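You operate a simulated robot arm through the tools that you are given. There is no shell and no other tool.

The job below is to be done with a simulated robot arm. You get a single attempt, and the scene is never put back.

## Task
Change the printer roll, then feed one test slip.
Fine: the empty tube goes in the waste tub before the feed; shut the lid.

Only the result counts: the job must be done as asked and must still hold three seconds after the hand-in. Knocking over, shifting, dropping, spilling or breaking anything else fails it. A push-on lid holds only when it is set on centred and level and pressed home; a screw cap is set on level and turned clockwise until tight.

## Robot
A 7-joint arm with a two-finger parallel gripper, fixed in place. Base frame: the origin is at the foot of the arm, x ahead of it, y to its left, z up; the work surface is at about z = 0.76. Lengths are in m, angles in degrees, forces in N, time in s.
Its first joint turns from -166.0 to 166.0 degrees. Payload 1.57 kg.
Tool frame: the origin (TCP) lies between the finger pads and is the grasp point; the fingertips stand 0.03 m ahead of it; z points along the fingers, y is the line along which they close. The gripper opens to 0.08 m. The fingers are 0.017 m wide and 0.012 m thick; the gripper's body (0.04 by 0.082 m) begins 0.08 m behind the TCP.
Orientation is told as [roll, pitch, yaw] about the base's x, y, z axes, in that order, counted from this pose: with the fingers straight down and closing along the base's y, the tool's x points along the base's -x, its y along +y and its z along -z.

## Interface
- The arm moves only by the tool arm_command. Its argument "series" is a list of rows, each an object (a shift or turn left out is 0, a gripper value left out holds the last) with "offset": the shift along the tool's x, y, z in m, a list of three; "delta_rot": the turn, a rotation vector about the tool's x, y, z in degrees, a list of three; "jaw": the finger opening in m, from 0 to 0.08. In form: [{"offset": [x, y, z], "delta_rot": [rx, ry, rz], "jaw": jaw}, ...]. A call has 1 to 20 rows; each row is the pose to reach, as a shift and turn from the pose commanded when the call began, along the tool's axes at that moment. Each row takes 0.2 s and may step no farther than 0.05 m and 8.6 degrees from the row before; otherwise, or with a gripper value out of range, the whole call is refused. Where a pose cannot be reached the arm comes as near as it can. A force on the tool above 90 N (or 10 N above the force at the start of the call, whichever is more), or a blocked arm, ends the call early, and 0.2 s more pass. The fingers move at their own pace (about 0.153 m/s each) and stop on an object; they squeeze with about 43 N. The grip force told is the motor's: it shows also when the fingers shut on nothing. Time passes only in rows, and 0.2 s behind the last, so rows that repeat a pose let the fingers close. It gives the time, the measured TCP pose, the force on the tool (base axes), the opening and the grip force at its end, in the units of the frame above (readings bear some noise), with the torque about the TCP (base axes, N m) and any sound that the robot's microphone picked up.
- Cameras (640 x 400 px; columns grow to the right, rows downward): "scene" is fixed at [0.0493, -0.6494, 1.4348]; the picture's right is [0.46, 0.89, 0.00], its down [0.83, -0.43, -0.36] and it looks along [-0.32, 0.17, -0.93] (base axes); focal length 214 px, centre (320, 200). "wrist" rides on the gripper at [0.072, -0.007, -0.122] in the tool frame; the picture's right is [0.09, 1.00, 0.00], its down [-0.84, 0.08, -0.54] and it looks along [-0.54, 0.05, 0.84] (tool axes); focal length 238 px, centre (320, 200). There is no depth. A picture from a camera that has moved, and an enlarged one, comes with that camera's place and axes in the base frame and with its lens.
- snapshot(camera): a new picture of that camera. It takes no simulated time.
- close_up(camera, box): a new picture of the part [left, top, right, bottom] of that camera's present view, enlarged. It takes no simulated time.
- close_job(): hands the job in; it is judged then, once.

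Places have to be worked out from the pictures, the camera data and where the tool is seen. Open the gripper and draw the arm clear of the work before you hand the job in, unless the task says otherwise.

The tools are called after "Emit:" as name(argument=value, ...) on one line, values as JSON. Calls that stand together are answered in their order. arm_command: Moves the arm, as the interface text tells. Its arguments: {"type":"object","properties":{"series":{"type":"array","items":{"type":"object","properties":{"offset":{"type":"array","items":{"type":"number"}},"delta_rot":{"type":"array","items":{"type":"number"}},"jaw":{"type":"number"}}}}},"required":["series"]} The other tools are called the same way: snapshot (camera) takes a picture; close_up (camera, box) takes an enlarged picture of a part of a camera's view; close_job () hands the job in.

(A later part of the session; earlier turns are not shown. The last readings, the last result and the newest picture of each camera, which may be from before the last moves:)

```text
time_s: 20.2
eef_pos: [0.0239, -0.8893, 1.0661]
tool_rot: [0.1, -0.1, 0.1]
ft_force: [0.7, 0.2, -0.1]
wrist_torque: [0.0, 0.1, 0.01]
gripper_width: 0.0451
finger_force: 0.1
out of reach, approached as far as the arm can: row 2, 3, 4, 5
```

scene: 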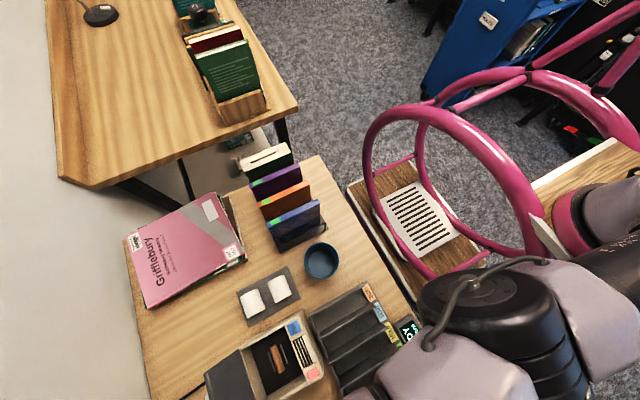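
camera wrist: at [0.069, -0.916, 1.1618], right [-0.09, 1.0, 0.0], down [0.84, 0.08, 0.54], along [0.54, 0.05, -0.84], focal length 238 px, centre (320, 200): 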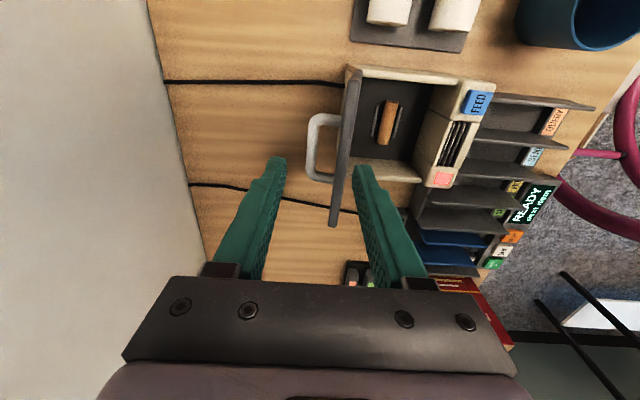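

The boundary is not a reach sphere, so a wrist joint limit is likely. I test by yawing the tool one way while moving inward.

Emit:
arm_command(series=[{"offset": [0.0, 0.0, 0.0], "delta_rot": [0, 0, -8]}, {"offset": [0.0, 0.02, 0.0], "delta_rot": [0, 0, -16]}, {"offset": [0.0, 0.04, 0.0], "delta_rot": [0, 0, -24]}])

```text
time_s: 21.0
eef_pos: [0.0199, -0.8494, 1.0647]
tool_rot: [0.1, 0.0, 24.0]
ft_force: [0.5, -0.6, -0.9]
wrist_torque: [0.0, -0.02, 0.0]
gripper_width: 0.0451
finger_force: 0.0
```

Yawing the tool positively frees the arm, so yaw 0 was near the last-joint limit. The gripper is symmetric, so I turn on to yaw 180°, which should be comfortable, staying high and clear.

Emit:
arm_command(series=[{"delta_rot": [0, 0, -7.8]}, {"delta_rot": [0, 0, -15.6]}, {"delta_rot": [0, 0, -23.4]}, {"delta_rot": [0, 0, -31.2]}, {"delta_rot": [0, 0, -39]}, {"delta_rot": [0, 0, -46.8]}, {"delta_rot": [0, 0, -54.6]}, {"delta_rot": [0, 0, -62.4]}, {"delta_rot": [0, 0, -70.2]}, {"delta_rot": [0, 0, -78]}, {"delta_rot": [0, 0, -85.8]}, {"delta_rot": [0, 0, -93.6]}, {"delta_rot": [0, 0, -101.4]}, {"delta_rot": [0, 0, -109.2]}, {"delta_rot": [0, 0, -117]}, {"delta_rot": [0, 0, -124.8]}, {"delta_rot": [0, 0, -132.6]}, {"delta_rot": [0, 0, -140.4]}, {"delta_rot": [0, 0, -148.2]}, {"delta_rot": [0, 0, -156]}])

Emit:
snapshot(camera="scene")

Emit:
snapshot(camera="wrist")

```text
time_s: 25.2
eef_pos: [-0.0257, -0.8353, 1.0888]
tool_rot: [26.3, 29.8, 118.0]
ft_force: [-0.2, 0.2, 0.3]
wrist_torque: [0.01, -0.01, 0.01]
gripper_width: 0.0449
finger_force: 0.0
out of reach, approached as far as the arm can: row 5, 6, 7, 8, 9, 10, 11, 12, 13, 14, 15, 16, 17, 18, 19, 20
```

```text
taken
```

scene: 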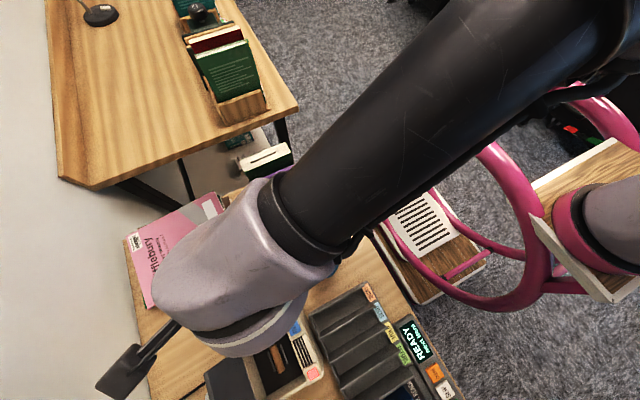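

```text
taken
camera wrist: at [0.0317, -0.8158, 1.2168], right [-0.85, -0.3, 0.43], down [-0.31, 0.95, 0.03], along [-0.42, -0.1, -0.9], focal length 238 px, centre (320, 200)
```

wrist: 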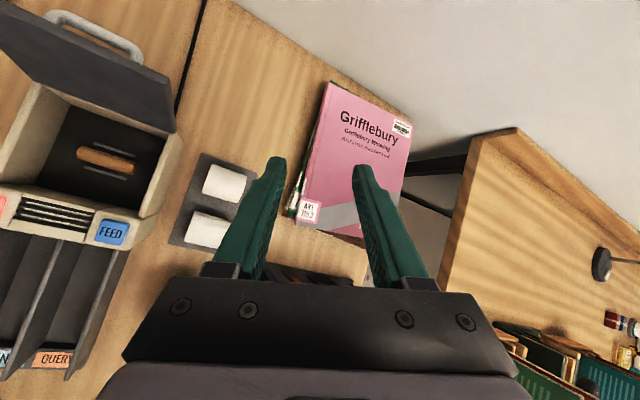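

The IK got stuck in a tilted posture beyond yaw ≈55°. I issue a null command to find out from which pose the offsets are now counted.

Emit:
arm_command(series=[{"offset": [0.0, 0.0, 0.0]}])

```text
time_s: 25.6
eef_pos: [-0.025, -0.8342, 1.0881]
tool_rot: [26.2, 29.7, 117.9]
ft_force: [-0.9, 0.4, 0.4]
wrist_torque: [0.03, 0.01, 0.0]
gripper_width: 0.0449
finger_force: 0.0
```

Offsets now count from the reached pose. I bring the tool back to vertical (which would be yaw ≈111°) while moving inward and up to a roomier place.

Emit:
arm_command(series=[{"offset": [-0.013, -0.002, -0.022], "delta_rot": [4.7, -6.1, 0]}, {"offset": [-0.027, -0.003, -0.044], "delta_rot": [9.5, -12.3, 0]}, {"offset": [-0.04, -0.005, -0.067], "delta_rot": [14.2, -18.4, 0]}, {"offset": [-0.054, -0.006, -0.089], "delta_rot": [19.0, -24.6, 0]}, {"offset": [-0.0673, -0.008, -0.111], "delta_rot": [23.7, -30.7, 0]}])

```text
time_s: 26.8
eef_pos: [-0.0037, -0.7896, 1.0921]
tool_rot: [19.6, 23.4, 108.5]
ft_force: [-0.6, -0.1, 0.9]
wrist_torque: [-0.03, -0.07, 0.03]
gripper_width: 0.0449
finger_force: 0.0
out of reach, approached as far as the arm can: row 1, 2, 3, 4, 5
```

Still limited at this yaw. I rotate back to a vertical tool at yaw 40°, which was reachable before.

Emit:
arm_command(series=[{"delta_rot": [0.3, -3.5, 7.0]}, {"delta_rot": [0.7, -7.0, 14.0]}, {"delta_rot": [1.0, -10.5, 20.9]}, {"delta_rot": [1.4, -14.0, 27.9]}, {"delta_rot": [1.7, -17.6, 34.9]}, {"delta_rot": [2.1, -21.1, 41.9]}, {"delta_rot": [2.4, -24.6, 48.8]}, {"delta_rot": [2.8, -28.1, 55.8]}, {"delta_rot": [3.1, -31.6, 62.8]}])

Emit:
snapshot(camera="scene")

```text
time_s: 28.8
eef_pos: [-0.0051, -0.7911, 1.0914]
tool_rot: [-0.3, 0.0, 40.0]
ft_force: [-0.5, 0.9, 0.9]
wrist_torque: [0.02, 0.0, 0.02]
gripper_width: 0.0452
finger_force: 0.0
```

```text
taken
```

scene: 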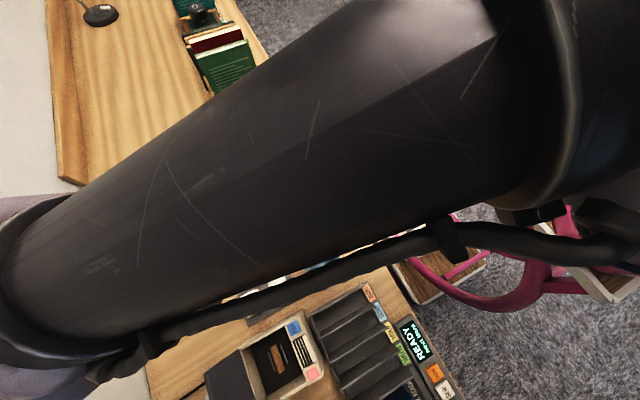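

The tool is vertical again at yaw 40°, with the arm in the same high-elbow posture as early on. I turn back to yaw 0 here, where it was reachable before.

Emit:
arm_command(series=[{"delta_rot": [-0.3, 0, 8]}, {"delta_rot": [-0.3, 0, 16]}, {"delta_rot": [-0.3, 0, 24]}, {"delta_rot": [-0.3, 0, 32]}, {"delta_rot": [-0.3, 0, 40]}])

Emit:
snapshot(camera="wrist")

```text
time_s: 30.0
eef_pos: [-0.0059, -0.7916, 1.0915]
tool_rot: [0.2, 0.1, -0.1]
ft_force: [0.2, -0.2, 0.4]
wrist_torque: [0.01, -0.03, 0.0]
gripper_width: 0.0449
finger_force: 0.1
```

```text
taken
camera wrist: at [-0.0777, -0.7984, 1.2143], right [-0.09, 1.0, 0.0], down [0.84, 0.07, 0.54], along [0.54, 0.05, -0.84], focal length 238 px, centre (320, 200)
```

wrist: 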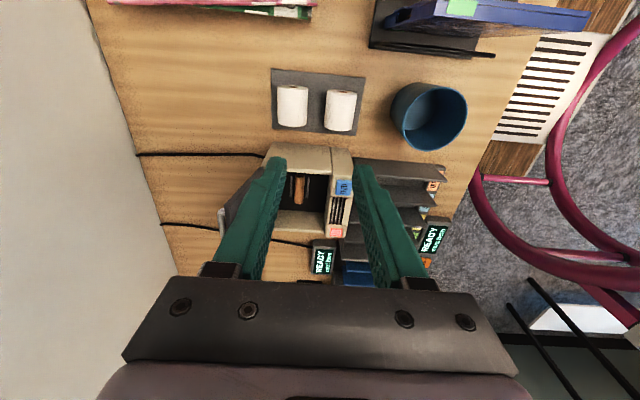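

Back at yaw 0 with normal posture. I move over the bay, hovering above the tube.

Emit:
arm_command(series=[{"offset": [-0.0314, -0.0046, 0.0283]}, {"offset": [-0.0628, -0.0093, 0.0566]}, {"offset": [-0.0942, -0.0139, 0.0849]}, {"offset": [-0.1256, -0.0186, 0.1132]}, {"offset": [-0.157, -0.0232, 0.1415]}])

Emit:
close_up(camera="wrist", box=[220, 70, 430, 260])

Emit:
snapshot(camera="scene")

```text
time_s: 31.2
eef_pos: [0.1498, -0.8137, 0.9489]
tool_rot: [0.2, 0.0, -0.1]
ft_force: [0.3, -0.1, -0.5]
wrist_torque: [0.02, -0.08, 0.01]
gripper_width: 0.045
finger_force: 0.0
```

```text
2.11 times, centred on (325, 165) of wrist
camera zoom: at [0.0779, -0.8211, 1.0728], right [-0.09, 1.0, 0.0], down [0.84, 0.08, 0.54], along [0.54, 0.05, -0.84], focal length 502 px, centre (310, 274)
```

zoom: 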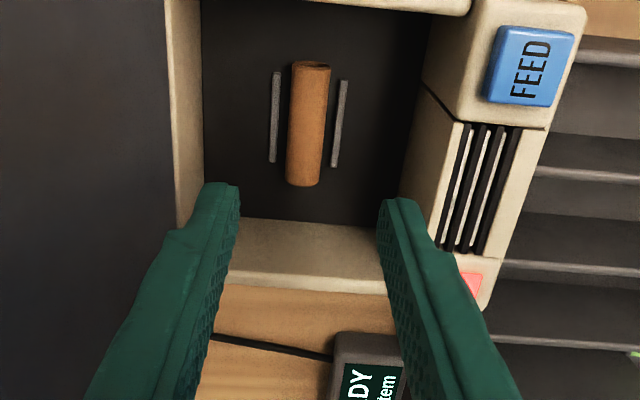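

```text
taken
```

scene: 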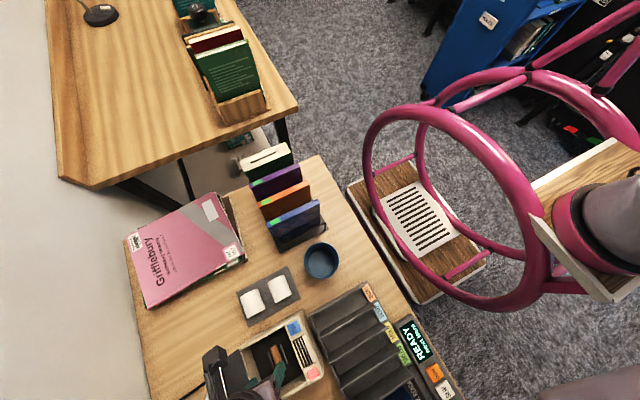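

The tube lies centred at (0.150, −0.816) between the rails (±0.0166 m). I descend so the tips end at about z 0.821, above the rails, then close on the tube.

Emit:
arm_command(series=[{"offset": [-0.001, -0.0025, 0.035]}, {"offset": [-0.001, -0.0025, 0.07]}, {"offset": [-0.001, -0.0025, 0.085]}, {"offset": [-0.001, -0.0025, 0.097]}, {"offset": [-0.001, -0.0025, 0.097]}])

Emit:
close_up(camera="wrist", box=[220, 90, 430, 280])

```text
time_s: 32.4
eef_pos: [0.1513, -0.8163, 0.8518]
tool_rot: [0.3, 0.0, 0.0]
ft_force: [-0.2, 0.2, -0.3]
wrist_torque: [-0.01, 0.0, 0.01]
gripper_width: 0.0449
finger_force: 0.0
```

```text
2.11 times, centred on (325, 185) of wrist
camera zoom: at [0.0799, -0.8234, 0.9755], right [-0.09, 1.0, 0.0], down [0.84, 0.08, 0.54], along [0.54, 0.05, -0.84], focal length 502 px, centre (310, 232)
```

zoom: 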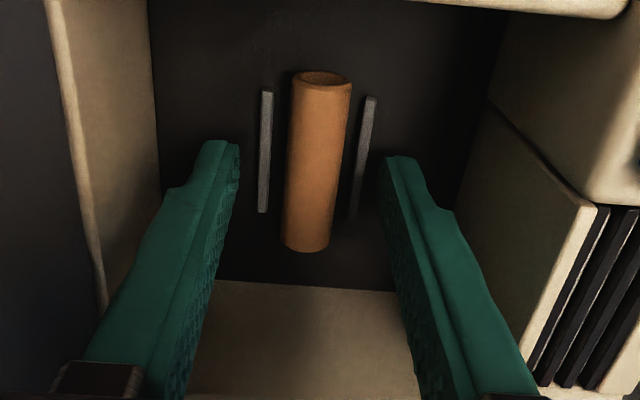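

The fingers straddle the tube just outside the rails with no contact force. I close on the tube.

Emit:
arm_command(series=[{"jaw": 0.03}, {"jaw": 0.0}, {"jaw": 0.0}])

Emit:
close_up(camera="wrist", box=[220, 90, 430, 280])

```text
time_s: 33.2
eef_pos: [0.1514, -0.8152, 0.8534]
tool_rot: [0.2, 0.1, 0.1]
ft_force: [-0.2, -0.7, -0.4]
wrist_torque: [0.01, -0.02, -0.01]
gripper_width: 0.0149
finger_force: 30.9
```

```text
2.11 times, centred on (325, 185) of wrist
camera zoom: at [0.0799, -0.8233, 0.9757], right [-0.09, 1.0, 0.0], down [0.84, 0.08, 0.54], along [0.54, 0.05, -0.84], focal length 502 px, centre (310, 232)
```

zoom: 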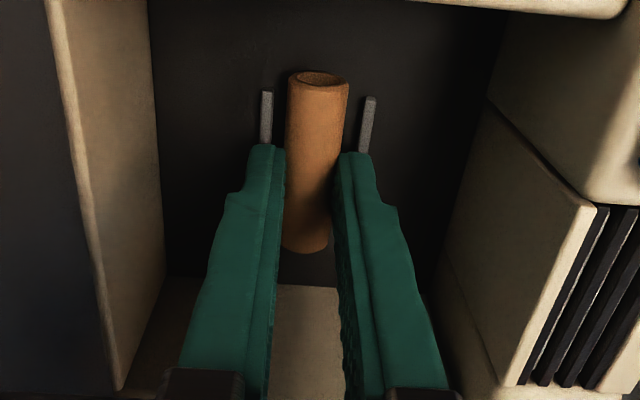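

The tube is gripped (width 15 mm). I lift it straight out of the bay.

Emit:
arm_command(series=[{"offset": [0, 0, -0.02]}, {"offset": [0, 0, -0.05]}, {"offset": [0, 0, -0.09]}, {"offset": [0, 0, -0.13]}, {"offset": [0, 0, -0.17]}])

Emit:
snapshot(camera="wrist")

Emit:
close_up(camera="scene", box=[200, 220, 420, 400])

```text
time_s: 34.4
eef_pos: [0.1513, -0.8182, 1.021]
tool_rot: [0.3, 0.1, 0.0]
ft_force: [-0.4, -1.1, 0.0]
wrist_torque: [0.02, -0.01, 0.03]
gripper_width: 0.0148
finger_force: 30.7
```

```text
taken
camera wrist: at [0.0794, -0.8248, 1.1445], right [-0.09, 1.0, 0.01], down [0.84, 0.08, 0.54], along [0.54, 0.05, -0.84], focal length 238 px, centre (320, 200)
```

wrist: 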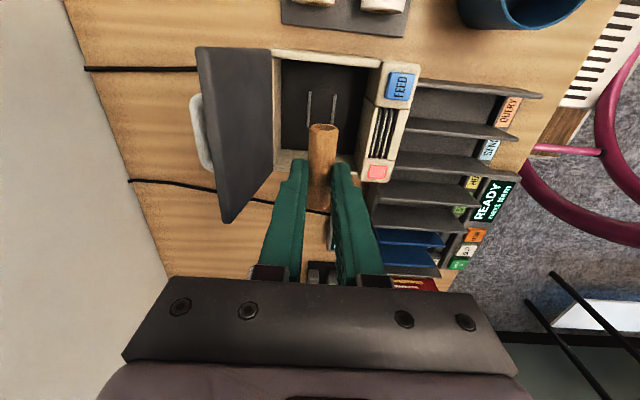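

```text
2.22 times, centred on (310, 310) of scene
camera zoom: at [0.0493, -0.6494, 1.4348], right [0.46, 0.89, 0.0], down [0.83, -0.43, -0.36], along [-0.32, 0.17, -0.93], focal length 477 px, centre (342, -44)
```

zoom: 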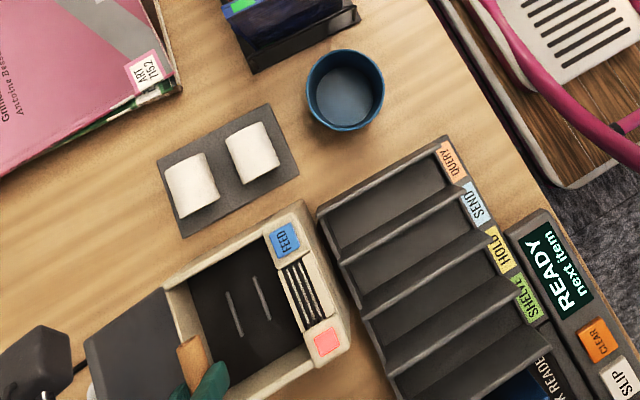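

The tube is held level. The tub's rim centre triangulates to about (0.00, −0.62), rim z ≈ 0.855, radius ≈ 0.048. I carry the tube over there at safe height and check.

Emit:
arm_command(series=[{"offset": [0.025, 0.033, 0.0]}, {"offset": [0.051, 0.066, 0.0]}, {"offset": [0.076, 0.099, 0.0]}, {"offset": [0.102, 0.132, 0.005]}, {"offset": [0.127, 0.165, 0.015]}, {"offset": [0.1523, 0.198, 0.03]}])

Emit:
snapshot(camera="wrist")

Emit:
snapshot(camera="scene")

```text
time_s: 35.8
eef_pos: [-0.0, -0.6179, 0.9936]
tool_rot: [0.2, 0.1, 0.2]
ft_force: [0.5, -0.6, -0.4]
wrist_torque: [0.01, 0.03, 0.0]
gripper_width: 0.0147
finger_force: 30.3
```

```text
taken
camera wrist: at [-0.0714, -0.6258, 1.1166], right [-0.1, 1.0, 0.0], down [0.84, 0.08, 0.54], along [0.54, 0.05, -0.84], focal length 238 px, centre (320, 200)
```

wrist: 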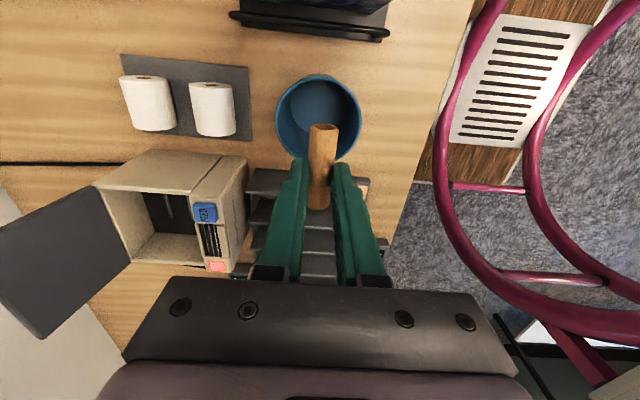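

```text
taken
```

scene: 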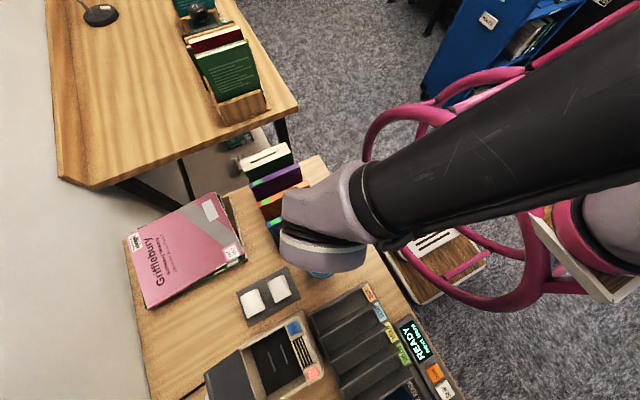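

The tub's centre from this view is about (−0.005, −0.621), so the tube (57 mm long) fits well within its ~90 mm mouth. I lower it into the tub.

Emit:
arm_command(series=[{"offset": [0.004, -0.0025, 0.04]}, {"offset": [0.004, -0.0025, 0.08]}, {"offset": [0.004, -0.0025, 0.11]}, {"offset": [0.004, -0.0025, 0.135]}, {"offset": [0.004, -0.0025, 0.158]}])

Emit:
snapshot(camera="wrist")

```text
time_s: 37.0
eef_pos: [-0.0047, -0.6209, 0.8355]
tool_rot: [0.2, 0.0, 0.0]
ft_force: [0.0, 0.3, -0.1]
wrist_torque: [0.02, 0.02, 0.03]
gripper_width: 0.0145
finger_force: 30.9
```

```text
taken
camera wrist: at [-0.0766, -0.6282, 0.9583], right [-0.09, 1.0, 0.0], down [0.84, 0.08, 0.54], along [0.54, 0.05, -0.84], focal length 238 px, centre (320, 200)
```

wrist: 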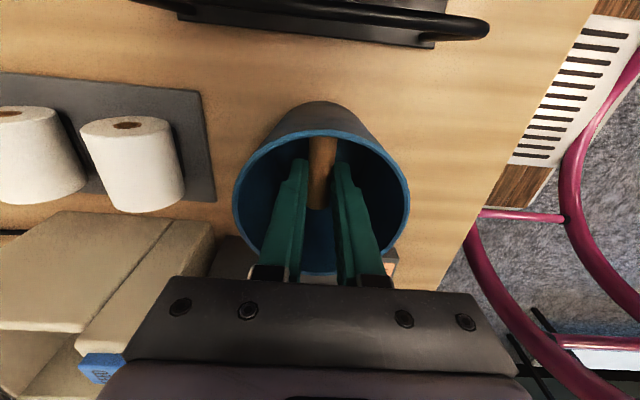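

The fingers and tube are inside the tub with no contact. I open a little to release the tube and rise straight out.

Emit:
arm_command(series=[{"jaw": 0.035}, {"jaw": 0.035}, {"offset": [0, 0, -0.03], "jaw": 0.035}, {"offset": [0, 0, -0.07]}, {"offset": [0, 0, -0.11]}, {"offset": [0, 0, -0.15]}])

Emit:
snapshot(camera="wrist")

```text
time_s: 38.4
eef_pos: [-0.0045, -0.6217, 0.9852]
tool_rot: [0.2, 0.2, 0.0]
ft_force: [-0.2, 0.5, -1.2]
wrist_torque: [0.04, 0.01, 0.0]
gripper_width: 0.0353
finger_force: 0.1
```

```text
taken
camera wrist: at [-0.0767, -0.629, 1.1089], right [-0.09, 1.0, 0.0], down [0.84, 0.08, 0.54], along [0.54, 0.05, -0.84], focal length 238 px, centre (320, 200)
```

wrist: 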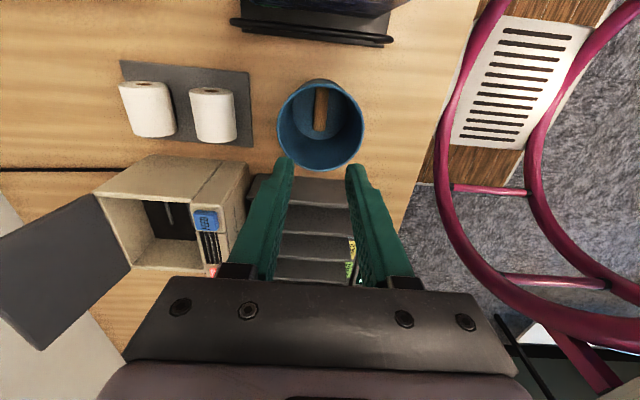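

The tube rests in the tub. Now I zoom in on the two rolls to choose one and locate it.

Emit:
close_up(camera="wrist", box=[100, 50, 270, 160])

Emit:
close_up(camera="wrist", box=[270, 70, 370, 180])

Emit:
close_up(camera="scene", box=[225, 255, 310, 335])

```text
3.64 times, centred on (185, 105) of wrist
camera zoom: at [-0.0767, -0.629, 1.1089], right [-0.09, 1.0, 0.0], down [0.84, 0.08, 0.54], along [0.54, 0.05, -0.84], focal length 867 px, centre (811, 546)
```

zoom: 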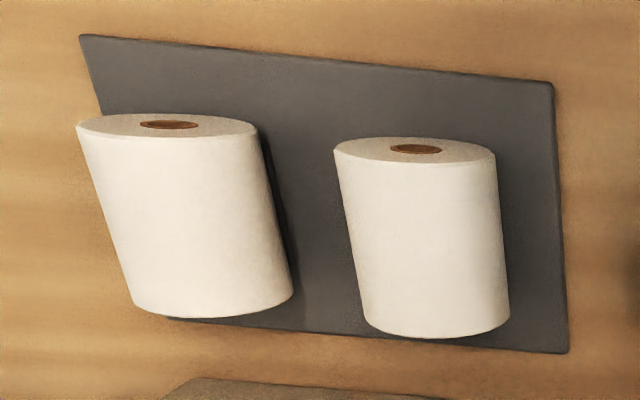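

```text
3.64 times, centred on (320, 125) of wrist
camera zoom: at [-0.0767, -0.629, 1.1089], right [-0.09, 1.0, 0.0], down [0.84, 0.08, 0.54], along [0.54, 0.05, -0.84], focal length 867 px, centre (320, 473)
```

zoom: 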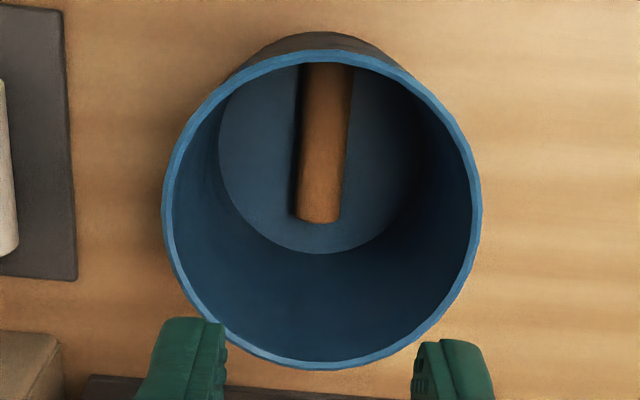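

```text
5.00 times, centred on (268, 295) of scene
camera zoom: at [0.0493, -0.6494, 1.4348], right [0.46, 0.89, 0.0], down [0.83, -0.43, -0.36], along [-0.32, 0.17, -0.93], focal length 1072 px, centre (582, -275)
```

zoom: 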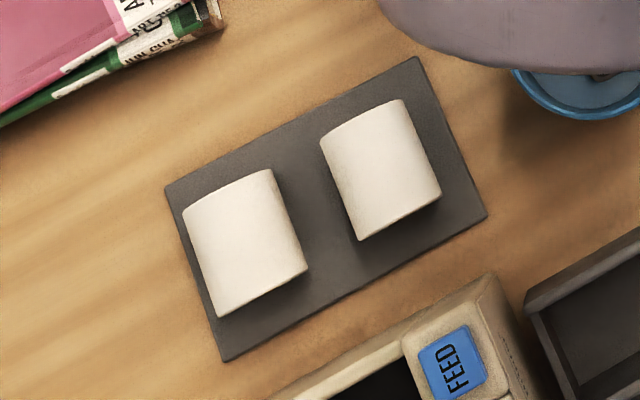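

The rolls are identical, lying along x, about 0.054 m in diameter; roll B (nearer the tub) is centred near (0.010, −0.7545, 0.79), with ~21 mm gap to the other. I hover above it with the jaw at 0.062.

Emit:
arm_command(series=[{"offset": [-0.004, -0.04, 0.0], "jaw": 0.062}, {"offset": [-0.008, -0.08, 0.0], "jaw": 0.062}, {"offset": [-0.0125, -0.115, 0.03], "jaw": 0.062}, {"offset": [-0.0145, -0.1328, 0.065], "jaw": 0.062}, {"offset": [-0.0145, -0.1328, 0.085], "jaw": 0.062}])

Emit:
snapshot(camera="wrist")

Emit:
close_up(camera="wrist", box=[200, 80, 440, 260])

```text
time_s: 39.6
eef_pos: [0.0091, -0.7535, 0.8986]
tool_rot: [0.2, 0.2, 0.0]
ft_force: [-0.2, 0.6, 1.5]
wrist_torque: [0.02, -0.02, 0.0]
gripper_width: 0.0619
finger_force: 0.1
```

```text
taken
camera wrist: at [-0.0623, -0.7612, 1.0228], right [-0.09, 1.0, 0.0], down [0.84, 0.08, 0.54], along [0.54, 0.05, -0.84], focal length 238 px, centre (320, 200)
```

wrist: 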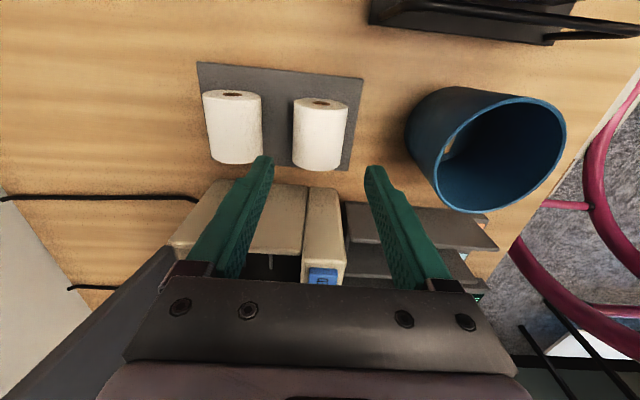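

```text
2.22 times, centred on (320, 170) of wrist
camera zoom: at [-0.0623, -0.7612, 1.0228], right [-0.09, 1.0, 0.0], down [0.84, 0.08, 0.54], along [0.54, 0.05, -0.84], focal length 530 px, centre (320, 267)
```

zoom: 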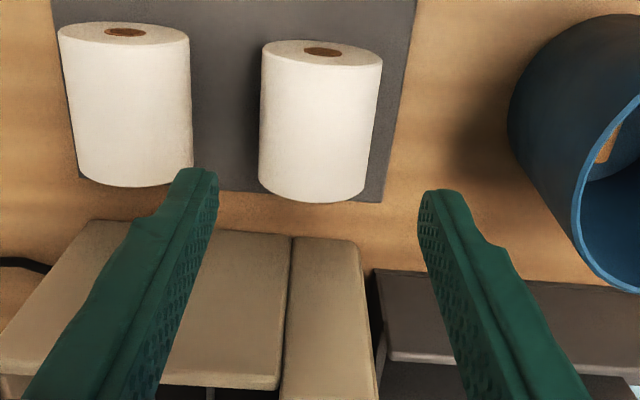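

Roll B's axis is at y ≈ −0.756, x −0.019…0.037, directly under the gripper. I descend around it with the tips stopping a few mm above the mat.

Emit:
arm_command(series=[{"offset": [0, -0.0025, 0.03]}, {"offset": [0, -0.0025, 0.06]}, {"offset": [0, -0.0025, 0.085]}, {"offset": [0, -0.0025, 0.1]}, {"offset": [0, -0.0025, 0.1]}])

Emit:
snapshot(camera="wrist")

```text
time_s: 40.8
eef_pos: [0.0104, -0.7564, 0.7996]
tool_rot: [0.3, 0.0, 0.2]
ft_force: [0.9, 1.2, 0.5]
wrist_torque: [-0.05, 0.01, -0.03]
gripper_width: 0.0621
finger_force: 0.0
```

```text
taken
camera wrist: at [-0.0618, -0.7628, 0.9225], right [-0.09, 1.0, 0.0], down [0.84, 0.08, 0.54], along [0.54, 0.05, -0.84], focal length 238 px, centre (320, 200)
```

wrist: 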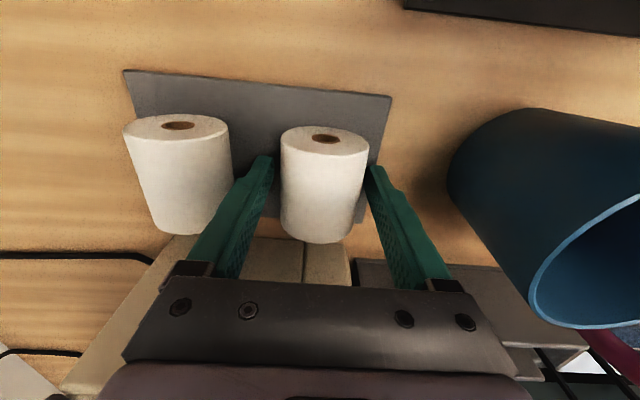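

The fingers straddle roll B without contact. I close on it.

Emit:
arm_command(series=[{"jaw": 0.052}, {"jaw": 0.03}, {"jaw": 0.03}])

```text
time_s: 41.6
eef_pos: [0.0099, -0.7549, 0.7997]
tool_rot: [0.1, 0.1, 0.1]
ft_force: [-0.2, 0.5, -0.4]
wrist_torque: [0.03, -0.02, -0.01]
gripper_width: 0.0487
finger_force: 43.0
```

The roll is gripped (49 mm). I lift it straight up.

Emit:
arm_command(series=[{"offset": [0, 0, -0.02]}, {"offset": [0, 0, -0.06]}, {"offset": [0, 0, -0.1]}, {"offset": [0, 0, -0.15]}, {"offset": [0, 0, -0.2]}, {"offset": [0, 0, -0.22]}])

Emit:
snapshot(camera="wrist")

Emit:
snapshot(camera="scene")

```text
time_s: 43.0
eef_pos: [0.0105, -0.7581, 1.0207]
tool_rot: [0.2, 0.2, 0.1]
ft_force: [-0.4, 0.4, -1.3]
wrist_torque: [0.01, 0.01, 0.04]
gripper_width: 0.0483
finger_force: 42.9
```

```text
taken
camera wrist: at [-0.0619, -0.7644, 1.1429], right [-0.09, 1.0, 0.0], down [0.84, 0.08, 0.54], along [0.54, 0.05, -0.84], focal length 238 px, centre (320, 200)
```

wrist: 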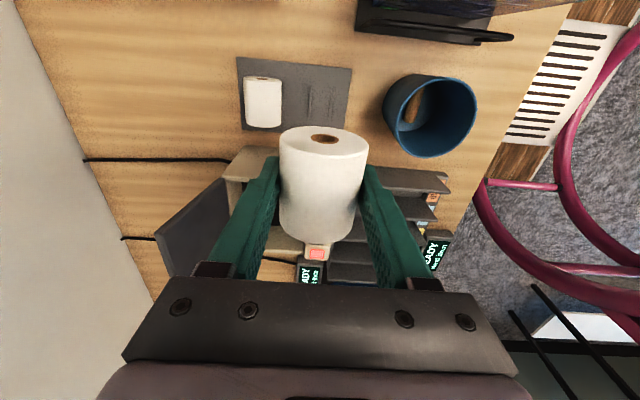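

```text
taken
```

scene: 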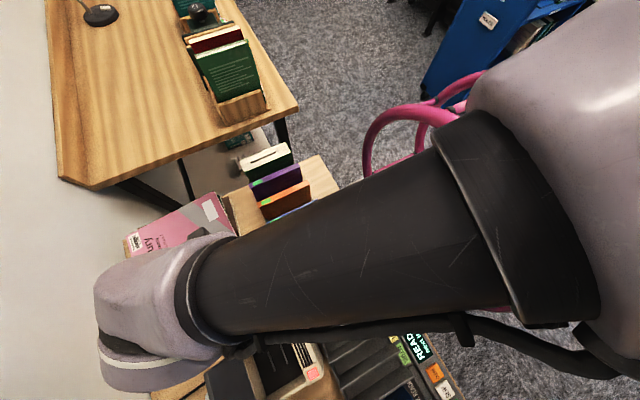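

The roll is held level and centred. I carry it over the open bay at (0.151, −0.816).

Emit:
arm_command(series=[{"offset": [-0.035, -0.0145, 0]}, {"offset": [-0.07, -0.029, 0]}, {"offset": [-0.105, -0.0435, 0]}, {"offset": [-0.1405, -0.058, 0.0]}, {"offset": [-0.1405, -0.058, 0.04]}])

Emit:
snapshot(camera="wrist")

Emit:
close_up(camera="scene", box=[200, 290, 360, 400])

```text
time_s: 44.2
eef_pos: [0.1504, -0.814, 0.9804]
tool_rot: [0.1, 0.1, 0.1]
ft_force: [0.2, -0.6, 0.3]
wrist_torque: [0.0, 0.03, 0.01]
gripper_width: 0.0484
finger_force: 43.8
```

```text
taken
camera wrist: at [0.0784, -0.8219, 1.1032], right [-0.09, 1.0, 0.0], down [0.84, 0.08, 0.54], along [0.54, 0.05, -0.84], focal length 238 px, centre (320, 200)
```

wrist: 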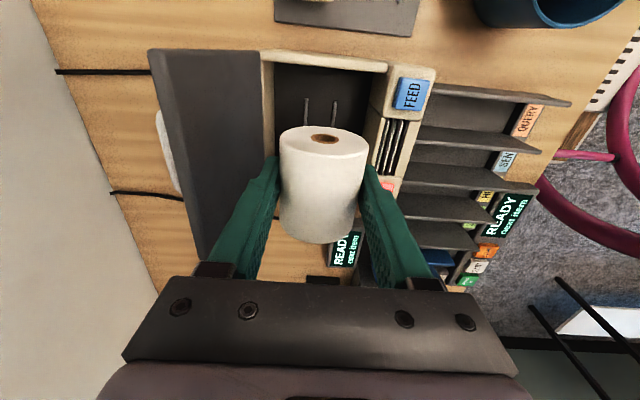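

```text
3.64 times, centred on (280, 345) of scene
camera zoom: at [0.0493, -0.6494, 1.4348], right [0.46, 0.89, 0.0], down [0.83, -0.43, -0.36], along [-0.32, 0.17, -0.93], focal length 780 px, centre (466, -327)
```

zoom: 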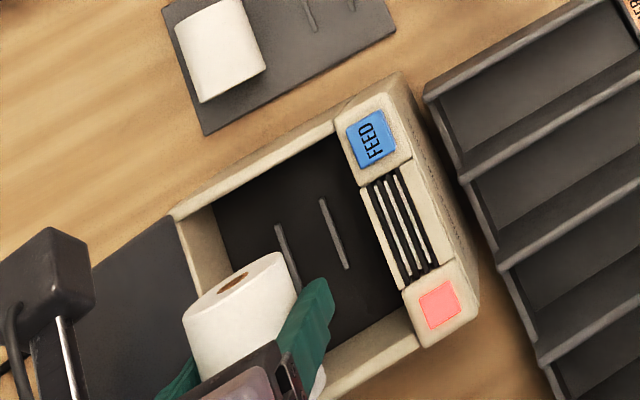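

All clear around the roll. I descend into the bay, stopping just above the expected floor contact.

Emit:
arm_command(series=[{"offset": [-0.001, -0.002, 0.03]}, {"offset": [-0.001, -0.002, 0.06]}, {"offset": [-0.001, -0.002, 0.085]}, {"offset": [-0.001, -0.002, 0.105]}, {"offset": [-0.001, -0.002, 0.119]}])

Emit:
close_up(camera="wrist", box=[200, 70, 440, 290])

```text
time_s: 45.4
eef_pos: [0.1527, -0.8171, 0.8607]
tool_rot: [0.2, 0.1, 0.1]
ft_force: [-0.2, -0.3, 0.0]
wrist_torque: [0.0, 0.0, 0.06]
gripper_width: 0.0484
finger_force: 43.2
```

```text
1.82 times, centred on (320, 180) of wrist
camera zoom: at [0.0796, -0.8231, 0.9835], right [-0.09, 1.0, 0.0], down [0.84, 0.08, 0.54], along [0.54, 0.05, -0.84], focal length 433 px, centre (320, 236)
```

zoom: 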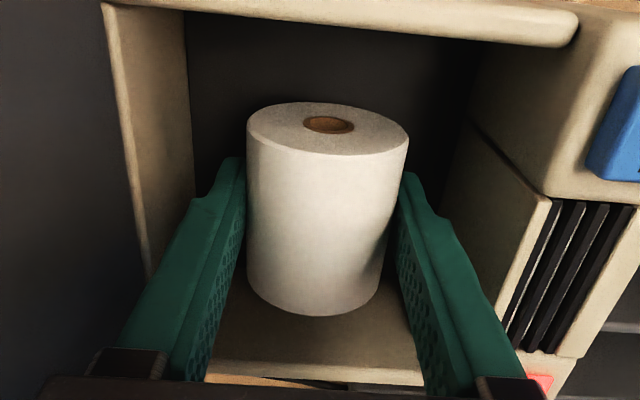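

The roll is inside the bay with no contact. I lower in small steps to feel the floor or rails.

Emit:
arm_command(series=[{"offset": [0.001, 0.001, 0.002]}, {"offset": [0.001, 0.001, 0.004]}])

```text
time_s: 46.0
eef_pos: [0.15, -0.8148, 0.8569]
tool_rot: [0.2, 0.0, 0.2]
ft_force: [0.3, 0.2, 0.0]
wrist_torque: [0.01, -0.03, -0.01]
gripper_width: 0.0483
finger_force: 44.0
```

No contact yet at TCP z 0.857. I lower two more small steps.

Emit:
arm_command(series=[{"offset": [0, 0, 0.0015]}, {"offset": [0, 0, 0.003]}])

```text
time_s: 46.6
eef_pos: [0.1497, -0.8145, 0.8547]
tool_rot: [0.2, 0.1, 0.1]
ft_force: [0.3, -0.6, -0.6]
wrist_torque: [0.02, -0.01, 0.02]
gripper_width: 0.0483
finger_force: 43.1
```

Still free. I continue down by small steps.

Emit:
arm_command(series=[{"offset": [0, -0.001, 0.0015]}, {"offset": [0, -0.001, 0.003]}])

```text
time_s: 47.2
eef_pos: [0.1509, -0.8164, 0.8516]
tool_rot: [0.2, 0.0, 0.0]
ft_force: [-0.6, 7.7, 12.2]
wrist_torque: [0.05, 0.01, -0.04]
gripper_width: 0.0484
finger_force: 44.0
```

Contact is felt (12 N up, slight +y push), so the roll has reached its seat. I open the jaw a little and let it settle, then look.

Emit:
arm_command(series=[{"offset": [0, 0.001, 0.0]}, {"offset": [0, 0.001, 0.0], "jaw": 0.056}, {"offset": [0, 0.001, 0.0], "jaw": 0.06}, {"offset": [0, 0.001, 0.0], "jaw": 0.06}])

Emit:
close_up(camera="wrist", box=[200, 70, 440, 290])

```text
time_s: 48.2
eef_pos: [0.1518, -0.8159, 0.8511]
tool_rot: [0.2, 0.0, 0.1]
ft_force: [0.1, 0.0, 0.6]
wrist_torque: [0.0, -0.03, 0.02]
gripper_width: 0.0602
finger_force: 0.1
```

```text
1.82 times, centred on (320, 180) of wrist
camera zoom: at [0.079, -0.8223, 0.9736], right [-0.09, 1.0, 0.0], down [0.84, 0.08, 0.54], along [0.54, 0.05, -0.84], focal length 433 px, centre (320, 236)
```

zoom: 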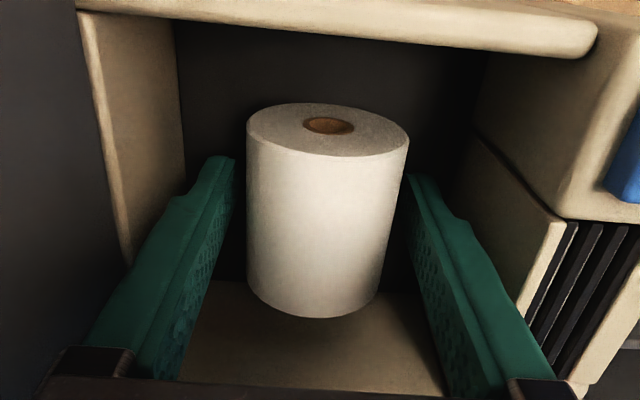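

The roll sits centred on its seat and the fingers are free. I rise straight out of the bay.

Emit:
arm_command(series=[{"offset": [0, 0, -0.02]}, {"offset": [0, 0, -0.05]}, {"offset": [0, 0, -0.09]}, {"offset": [0, 0, -0.13]}, {"offset": [0, 0, -0.17]}])

Emit:
snapshot(camera="wrist")

Emit:
close_up(camera="scene", box=[200, 290, 360, 400])

```text
time_s: 49.4
eef_pos: [0.149, -0.8157, 1.0215]
tool_rot: [0.2, 0.1, 0.1]
ft_force: [0.3, 0.4, 0.0]
wrist_torque: [0.04, -0.02, -0.03]
gripper_width: 0.06
finger_force: 0.1
```

```text
taken
camera wrist: at [0.0774, -0.8235, 1.1439], right [-0.09, 1.0, 0.01], down [0.84, 0.08, 0.54], along [0.54, 0.05, -0.84], focal length 238 px, centre (320, 200)
```

wrist: 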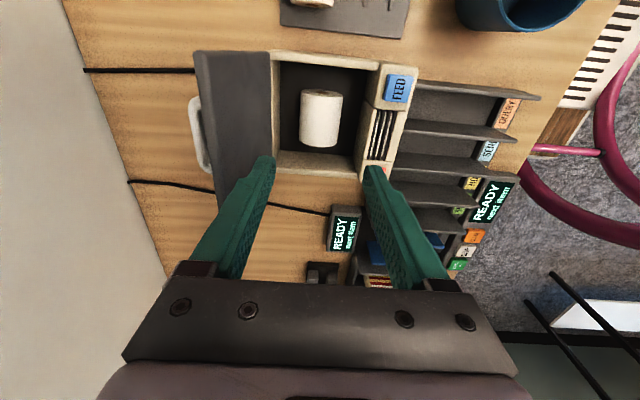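

```text
3.64 times, centred on (280, 345) of scene
camera zoom: at [0.0493, -0.6494, 1.4348], right [0.46, 0.89, 0.0], down [0.83, -0.43, -0.36], along [-0.32, 0.17, -0.93], focal length 780 px, centre (466, -327)
```

zoom: 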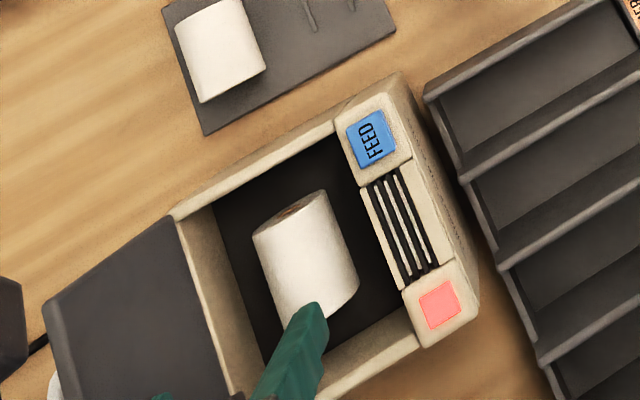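

The roll is seated. To close the lid gently I will straddle its upper edge with the open fingers at x ≈ 0.208 (beyond the handle and away from FEED), push it past upright with the outer finger, and let the inner finger guide the edge down. First I move above the lid edge.

Emit:
arm_command(series=[{"offset": [-0.02, -0.02, -0.04], "jaw": 0.06}, {"offset": [-0.04, -0.045, -0.0585], "jaw": 0.06}, {"offset": [-0.059, -0.0733, -0.0585], "jaw": 0.06}])

Emit:
snapshot(camera="wrist")

Emit:
snapshot(camera="scene")

```text
time_s: 50.2
eef_pos: [0.2105, -0.8895, 1.0797]
tool_rot: [0.1, -0.1, 0.0]
ft_force: [-0.4, 0.2, 0.1]
wrist_torque: [-0.05, -0.05, -0.02]
gripper_width: 0.0601
finger_force: 0.0
```

```text
taken
camera wrist: at [0.138, -0.896, 1.2028], right [-0.09, 1.0, 0.0], down [0.84, 0.08, 0.54], along [0.54, 0.05, -0.84], focal length 238 px, centre (320, 200)
```

wrist: 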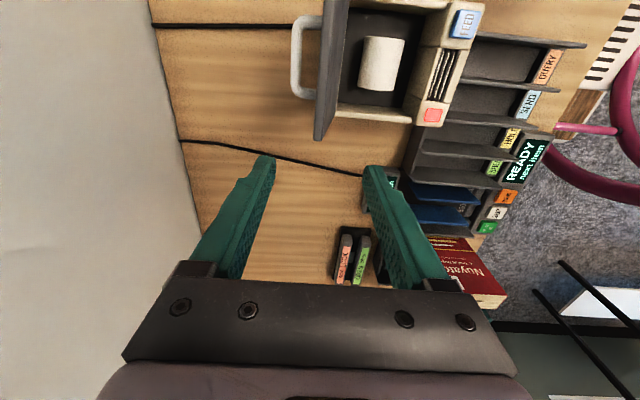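

```text
taken
```

scene: 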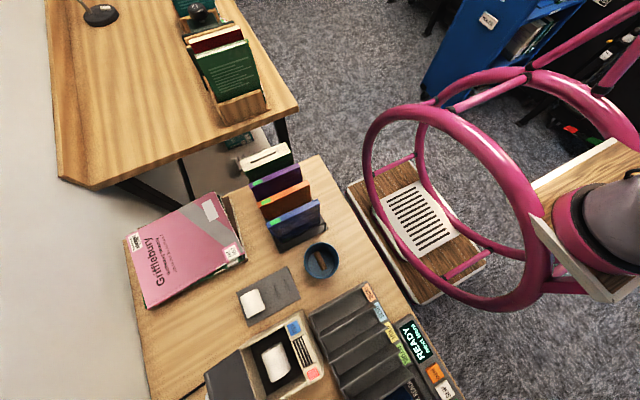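

The arm reaches this pose without limits. I zoom in to locate the lid's upper edge precisely relative to the fingers.

Emit:
close_up(camera="wrist", box=[260, 0, 420, 180])

Emit:
close_up(camera="scene", box=[200, 320, 330, 400])

```text
2.22 times, centred on (340, 90) of wrist
camera zoom: at [0.138, -0.896, 1.2028], right [-0.09, 1.0, 0.0], down [0.84, 0.08, 0.54], along [0.54, 0.05, -0.84], focal length 530 px, centre (276, 444)
```

zoom: 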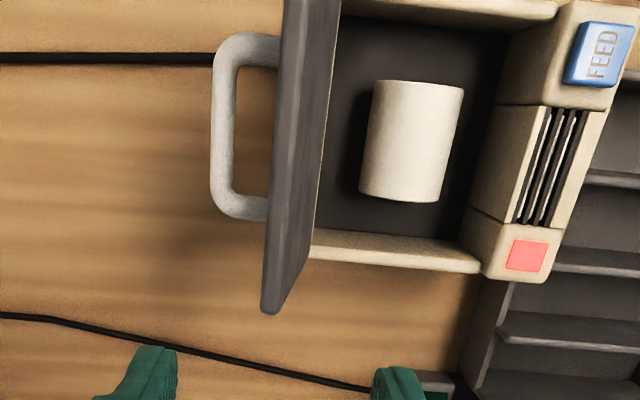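

```text
4.92 times, centred on (265, 360) of scene
camera zoom: at [0.0493, -0.6494, 1.4348], right [0.46, 0.89, 0.0], down [0.83, -0.43, -0.36], along [-0.32, 0.17, -0.93], focal length 1056 px, centre (591, -588)
```

zoom: 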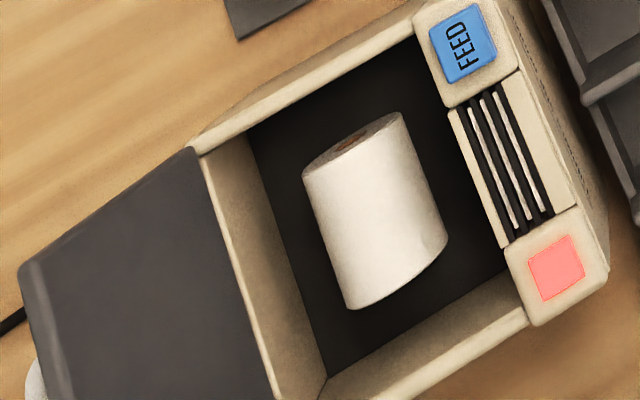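

The lid's top edge lies at about y −0.90…−0.885, far edge at x ≈ 0.211. I shift to x ≈ 0.200 (clear of the handle), narrow the jaw to 0.05 and descend so the fingers straddle the edge.

Emit:
arm_command(series=[{"offset": [0.009, 0.0, 0.0], "jaw": 0.05}, {"offset": [0.009, 0.0, 0.03], "jaw": 0.05}, {"offset": [0.009, 0.0, 0.06], "jaw": 0.05}, {"offset": [0.009, 0.0, 0.085], "jaw": 0.05}])

Emit:
close_up(camera="wrist", box=[200, 60, 440, 290])

Emit:
close_up(camera="scene", box=[190, 310, 340, 400])

```text
time_s: 51.2
eef_pos: [0.2006, -0.8889, 0.9946]
tool_rot: [0.2, 0.0, 0.1]
ft_force: [0.2, -0.8, 0.0]
wrist_torque: [0.0, -0.04, 0.0]
gripper_width: 0.05
finger_force: 0.1
```

```text
1.74 times, centred on (320, 175) of wrist
camera zoom: at [0.1288, -0.8961, 1.1171], right [-0.09, 1.0, 0.0], down [0.84, 0.08, 0.54], along [0.54, 0.05, -0.84], focal length 414 px, centre (320, 244)
```

zoom: 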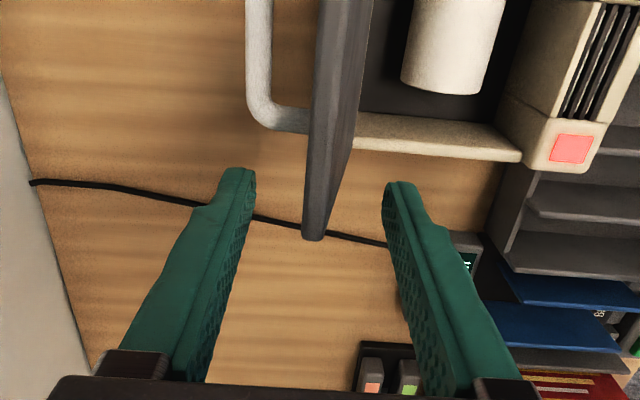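

```text
4.27 times, centred on (265, 355) of scene
camera zoom: at [0.0493, -0.6494, 1.4348], right [0.46, 0.89, 0.0], down [0.83, -0.43, -0.36], along [-0.32, 0.17, -0.93], focal length 915 px, centre (555, -461)
```

zoom: 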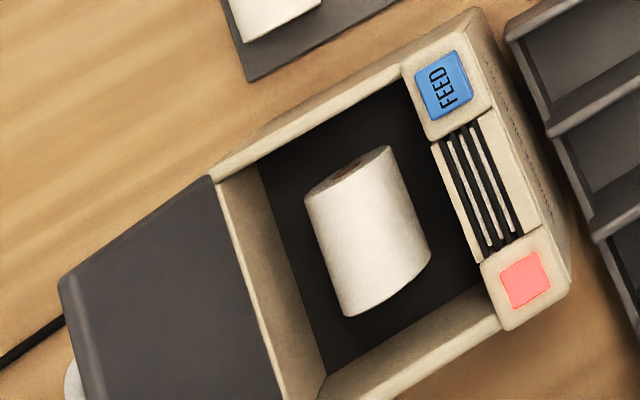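

The lid edge is between the fingers without contact. I move +y slowly so the outer finger pushes the lid to upright.

Emit:
arm_command(series=[{"offset": [0, 0.01, 0]}, {"offset": [0, 0.018, 0]}, {"offset": [0, 0.024, 0]}, {"offset": [0, 0.03, 0]}, {"offset": [0, 0.036, 0]}])

Emit:
close_up(camera="wrist", box=[200, 60, 440, 290])

Emit:
close_up(camera="scene", box=[190, 310, 340, 400])

```text
time_s: 52.4
eef_pos: [0.2025, -0.8519, 0.9937]
tool_rot: [0.2, 0.1, 0.1]
ft_force: [0.1, 0.8, 0.2]
wrist_torque: [0.01, -0.01, 0.0]
gripper_width: 0.0498
finger_force: 0.0
```

```text
1.74 times, centred on (320, 175) of wrist
camera zoom: at [0.1294, -0.8596, 1.1168], right [-0.09, 1.0, 0.0], down [0.84, 0.08, 0.54], along [0.54, 0.05, -0.84], focal length 414 px, centre (320, 244)
```

zoom: 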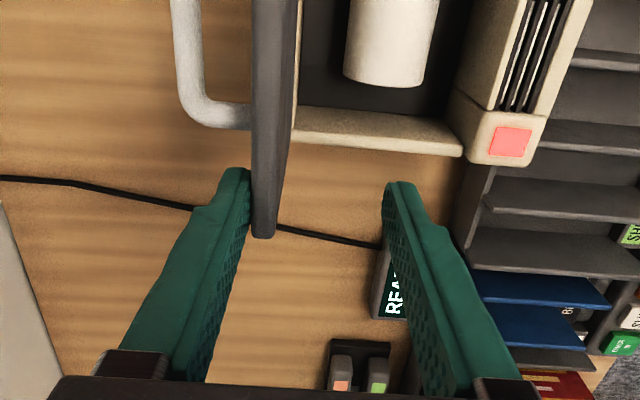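

```text
4.27 times, centred on (265, 355) of scene
camera zoom: at [0.0493, -0.6494, 1.4348], right [0.46, 0.89, 0.0], down [0.83, -0.43, -0.36], along [-0.32, 0.17, -0.93], focal length 915 px, centre (555, -461)
```

zoom: 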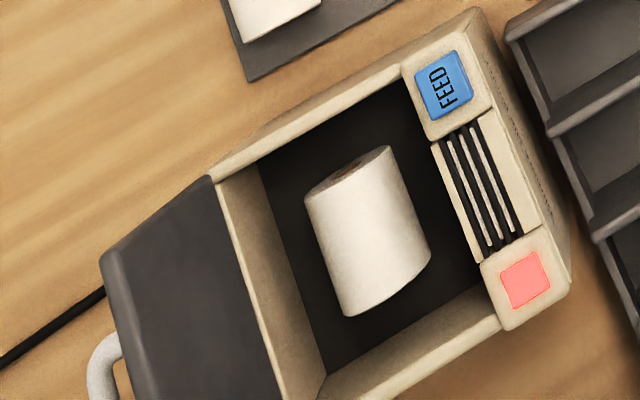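

The lid follows, now close to upright. I continue slowly past upright, letting the inner finger catch it.

Emit:
arm_command(series=[{"offset": [0, 0.004, 0]}, {"offset": [0, 0.008, 0]}, {"offset": [0, 0.012, 0]}, {"offset": [0, 0.012, 0]}])

Emit:
close_up(camera="wrist", box=[200, 60, 440, 290])

Emit:
close_up(camera="scene", box=[190, 310, 340, 400])

```text
time_s: 53.4
eef_pos: [0.2014, -0.8418, 0.9947]
tool_rot: [0.2, 0.0, 0.1]
ft_force: [0.4, 0.0, 0.5]
wrist_torque: [0.01, 0.01, 0.04]
gripper_width: 0.0501
finger_force: 0.0
```

```text
1.74 times, centred on (320, 175) of wrist
camera zoom: at [0.1291, -0.8477, 1.1173], right [-0.09, 1.0, 0.0], down [0.84, 0.08, 0.54], along [0.54, 0.05, -0.84], focal length 414 px, centre (320, 244)
```

zoom: 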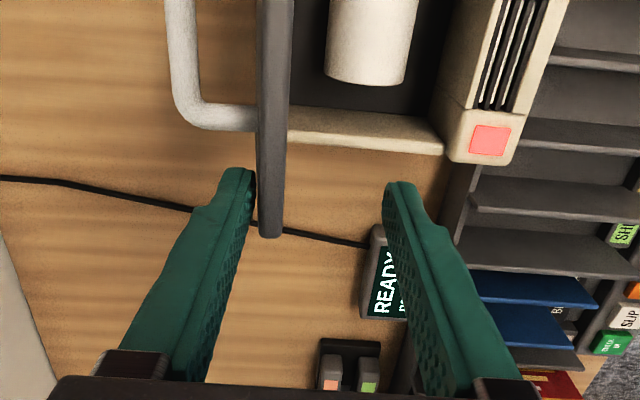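

```text
4.27 times, centred on (265, 355) of scene
camera zoom: at [0.0493, -0.6494, 1.4348], right [0.46, 0.89, 0.0], down [0.83, -0.43, -0.36], along [-0.32, 0.17, -0.93], focal length 915 px, centre (555, -461)
```

zoom: 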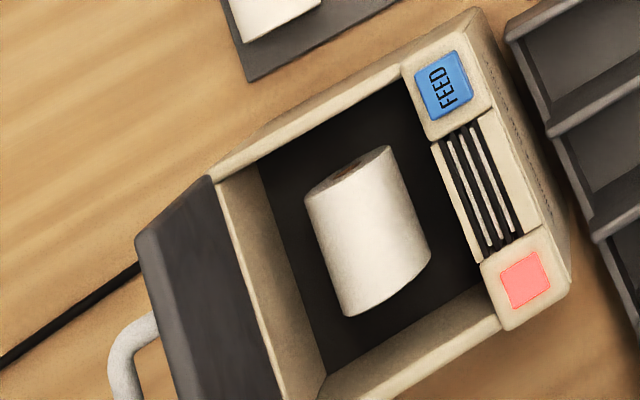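

The lid is about upright. I continue in +y in small steps.

Emit:
arm_command(series=[{"offset": [0, 0.004, 0]}, {"offset": [0, 0.008, 0]}, {"offset": [0, 0.012, 0]}, {"offset": [0, 0.012, 0]}])

Emit:
close_up(camera="wrist", box=[200, 60, 440, 290])

Emit:
close_up(camera="scene", box=[190, 310, 340, 400])

```text
time_s: 54.4
eef_pos: [0.2006, -0.828, 0.9951]
tool_rot: [0.2, 0.2, 0.1]
ft_force: [-0.4, -0.2, 1.2]
wrist_torque: [-0.01, 0.0, 0.03]
gripper_width: 0.0503
finger_force: 0.0
```

```text
1.74 times, centred on (320, 175) of wrist
camera zoom: at [0.1289, -0.8358, 1.1173], right [-0.09, 1.0, 0.0], down [0.84, 0.08, 0.54], along [0.54, 0.05, -0.84], focal length 414 px, centre (320, 244)
```

zoom: 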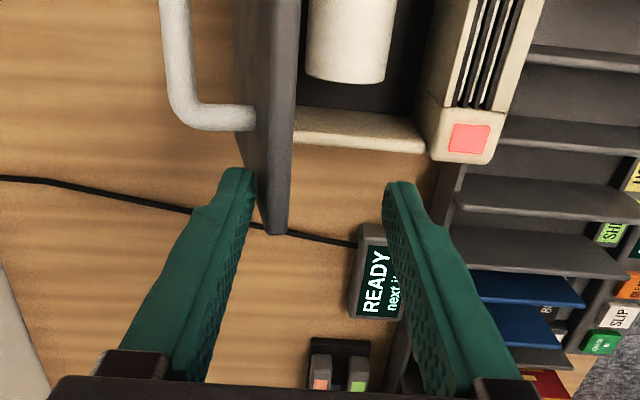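

```text
4.27 times, centred on (265, 355) of scene
camera zoom: at [0.0493, -0.6494, 1.4348], right [0.46, 0.89, 0.0], down [0.83, -0.43, -0.36], along [-0.32, 0.17, -0.93], focal length 915 px, centre (555, -461)
```

zoom: 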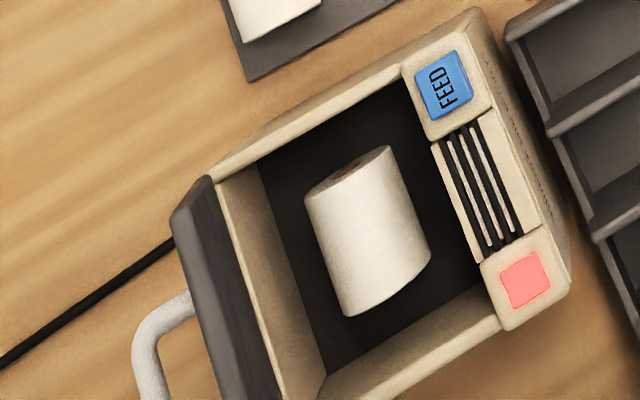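

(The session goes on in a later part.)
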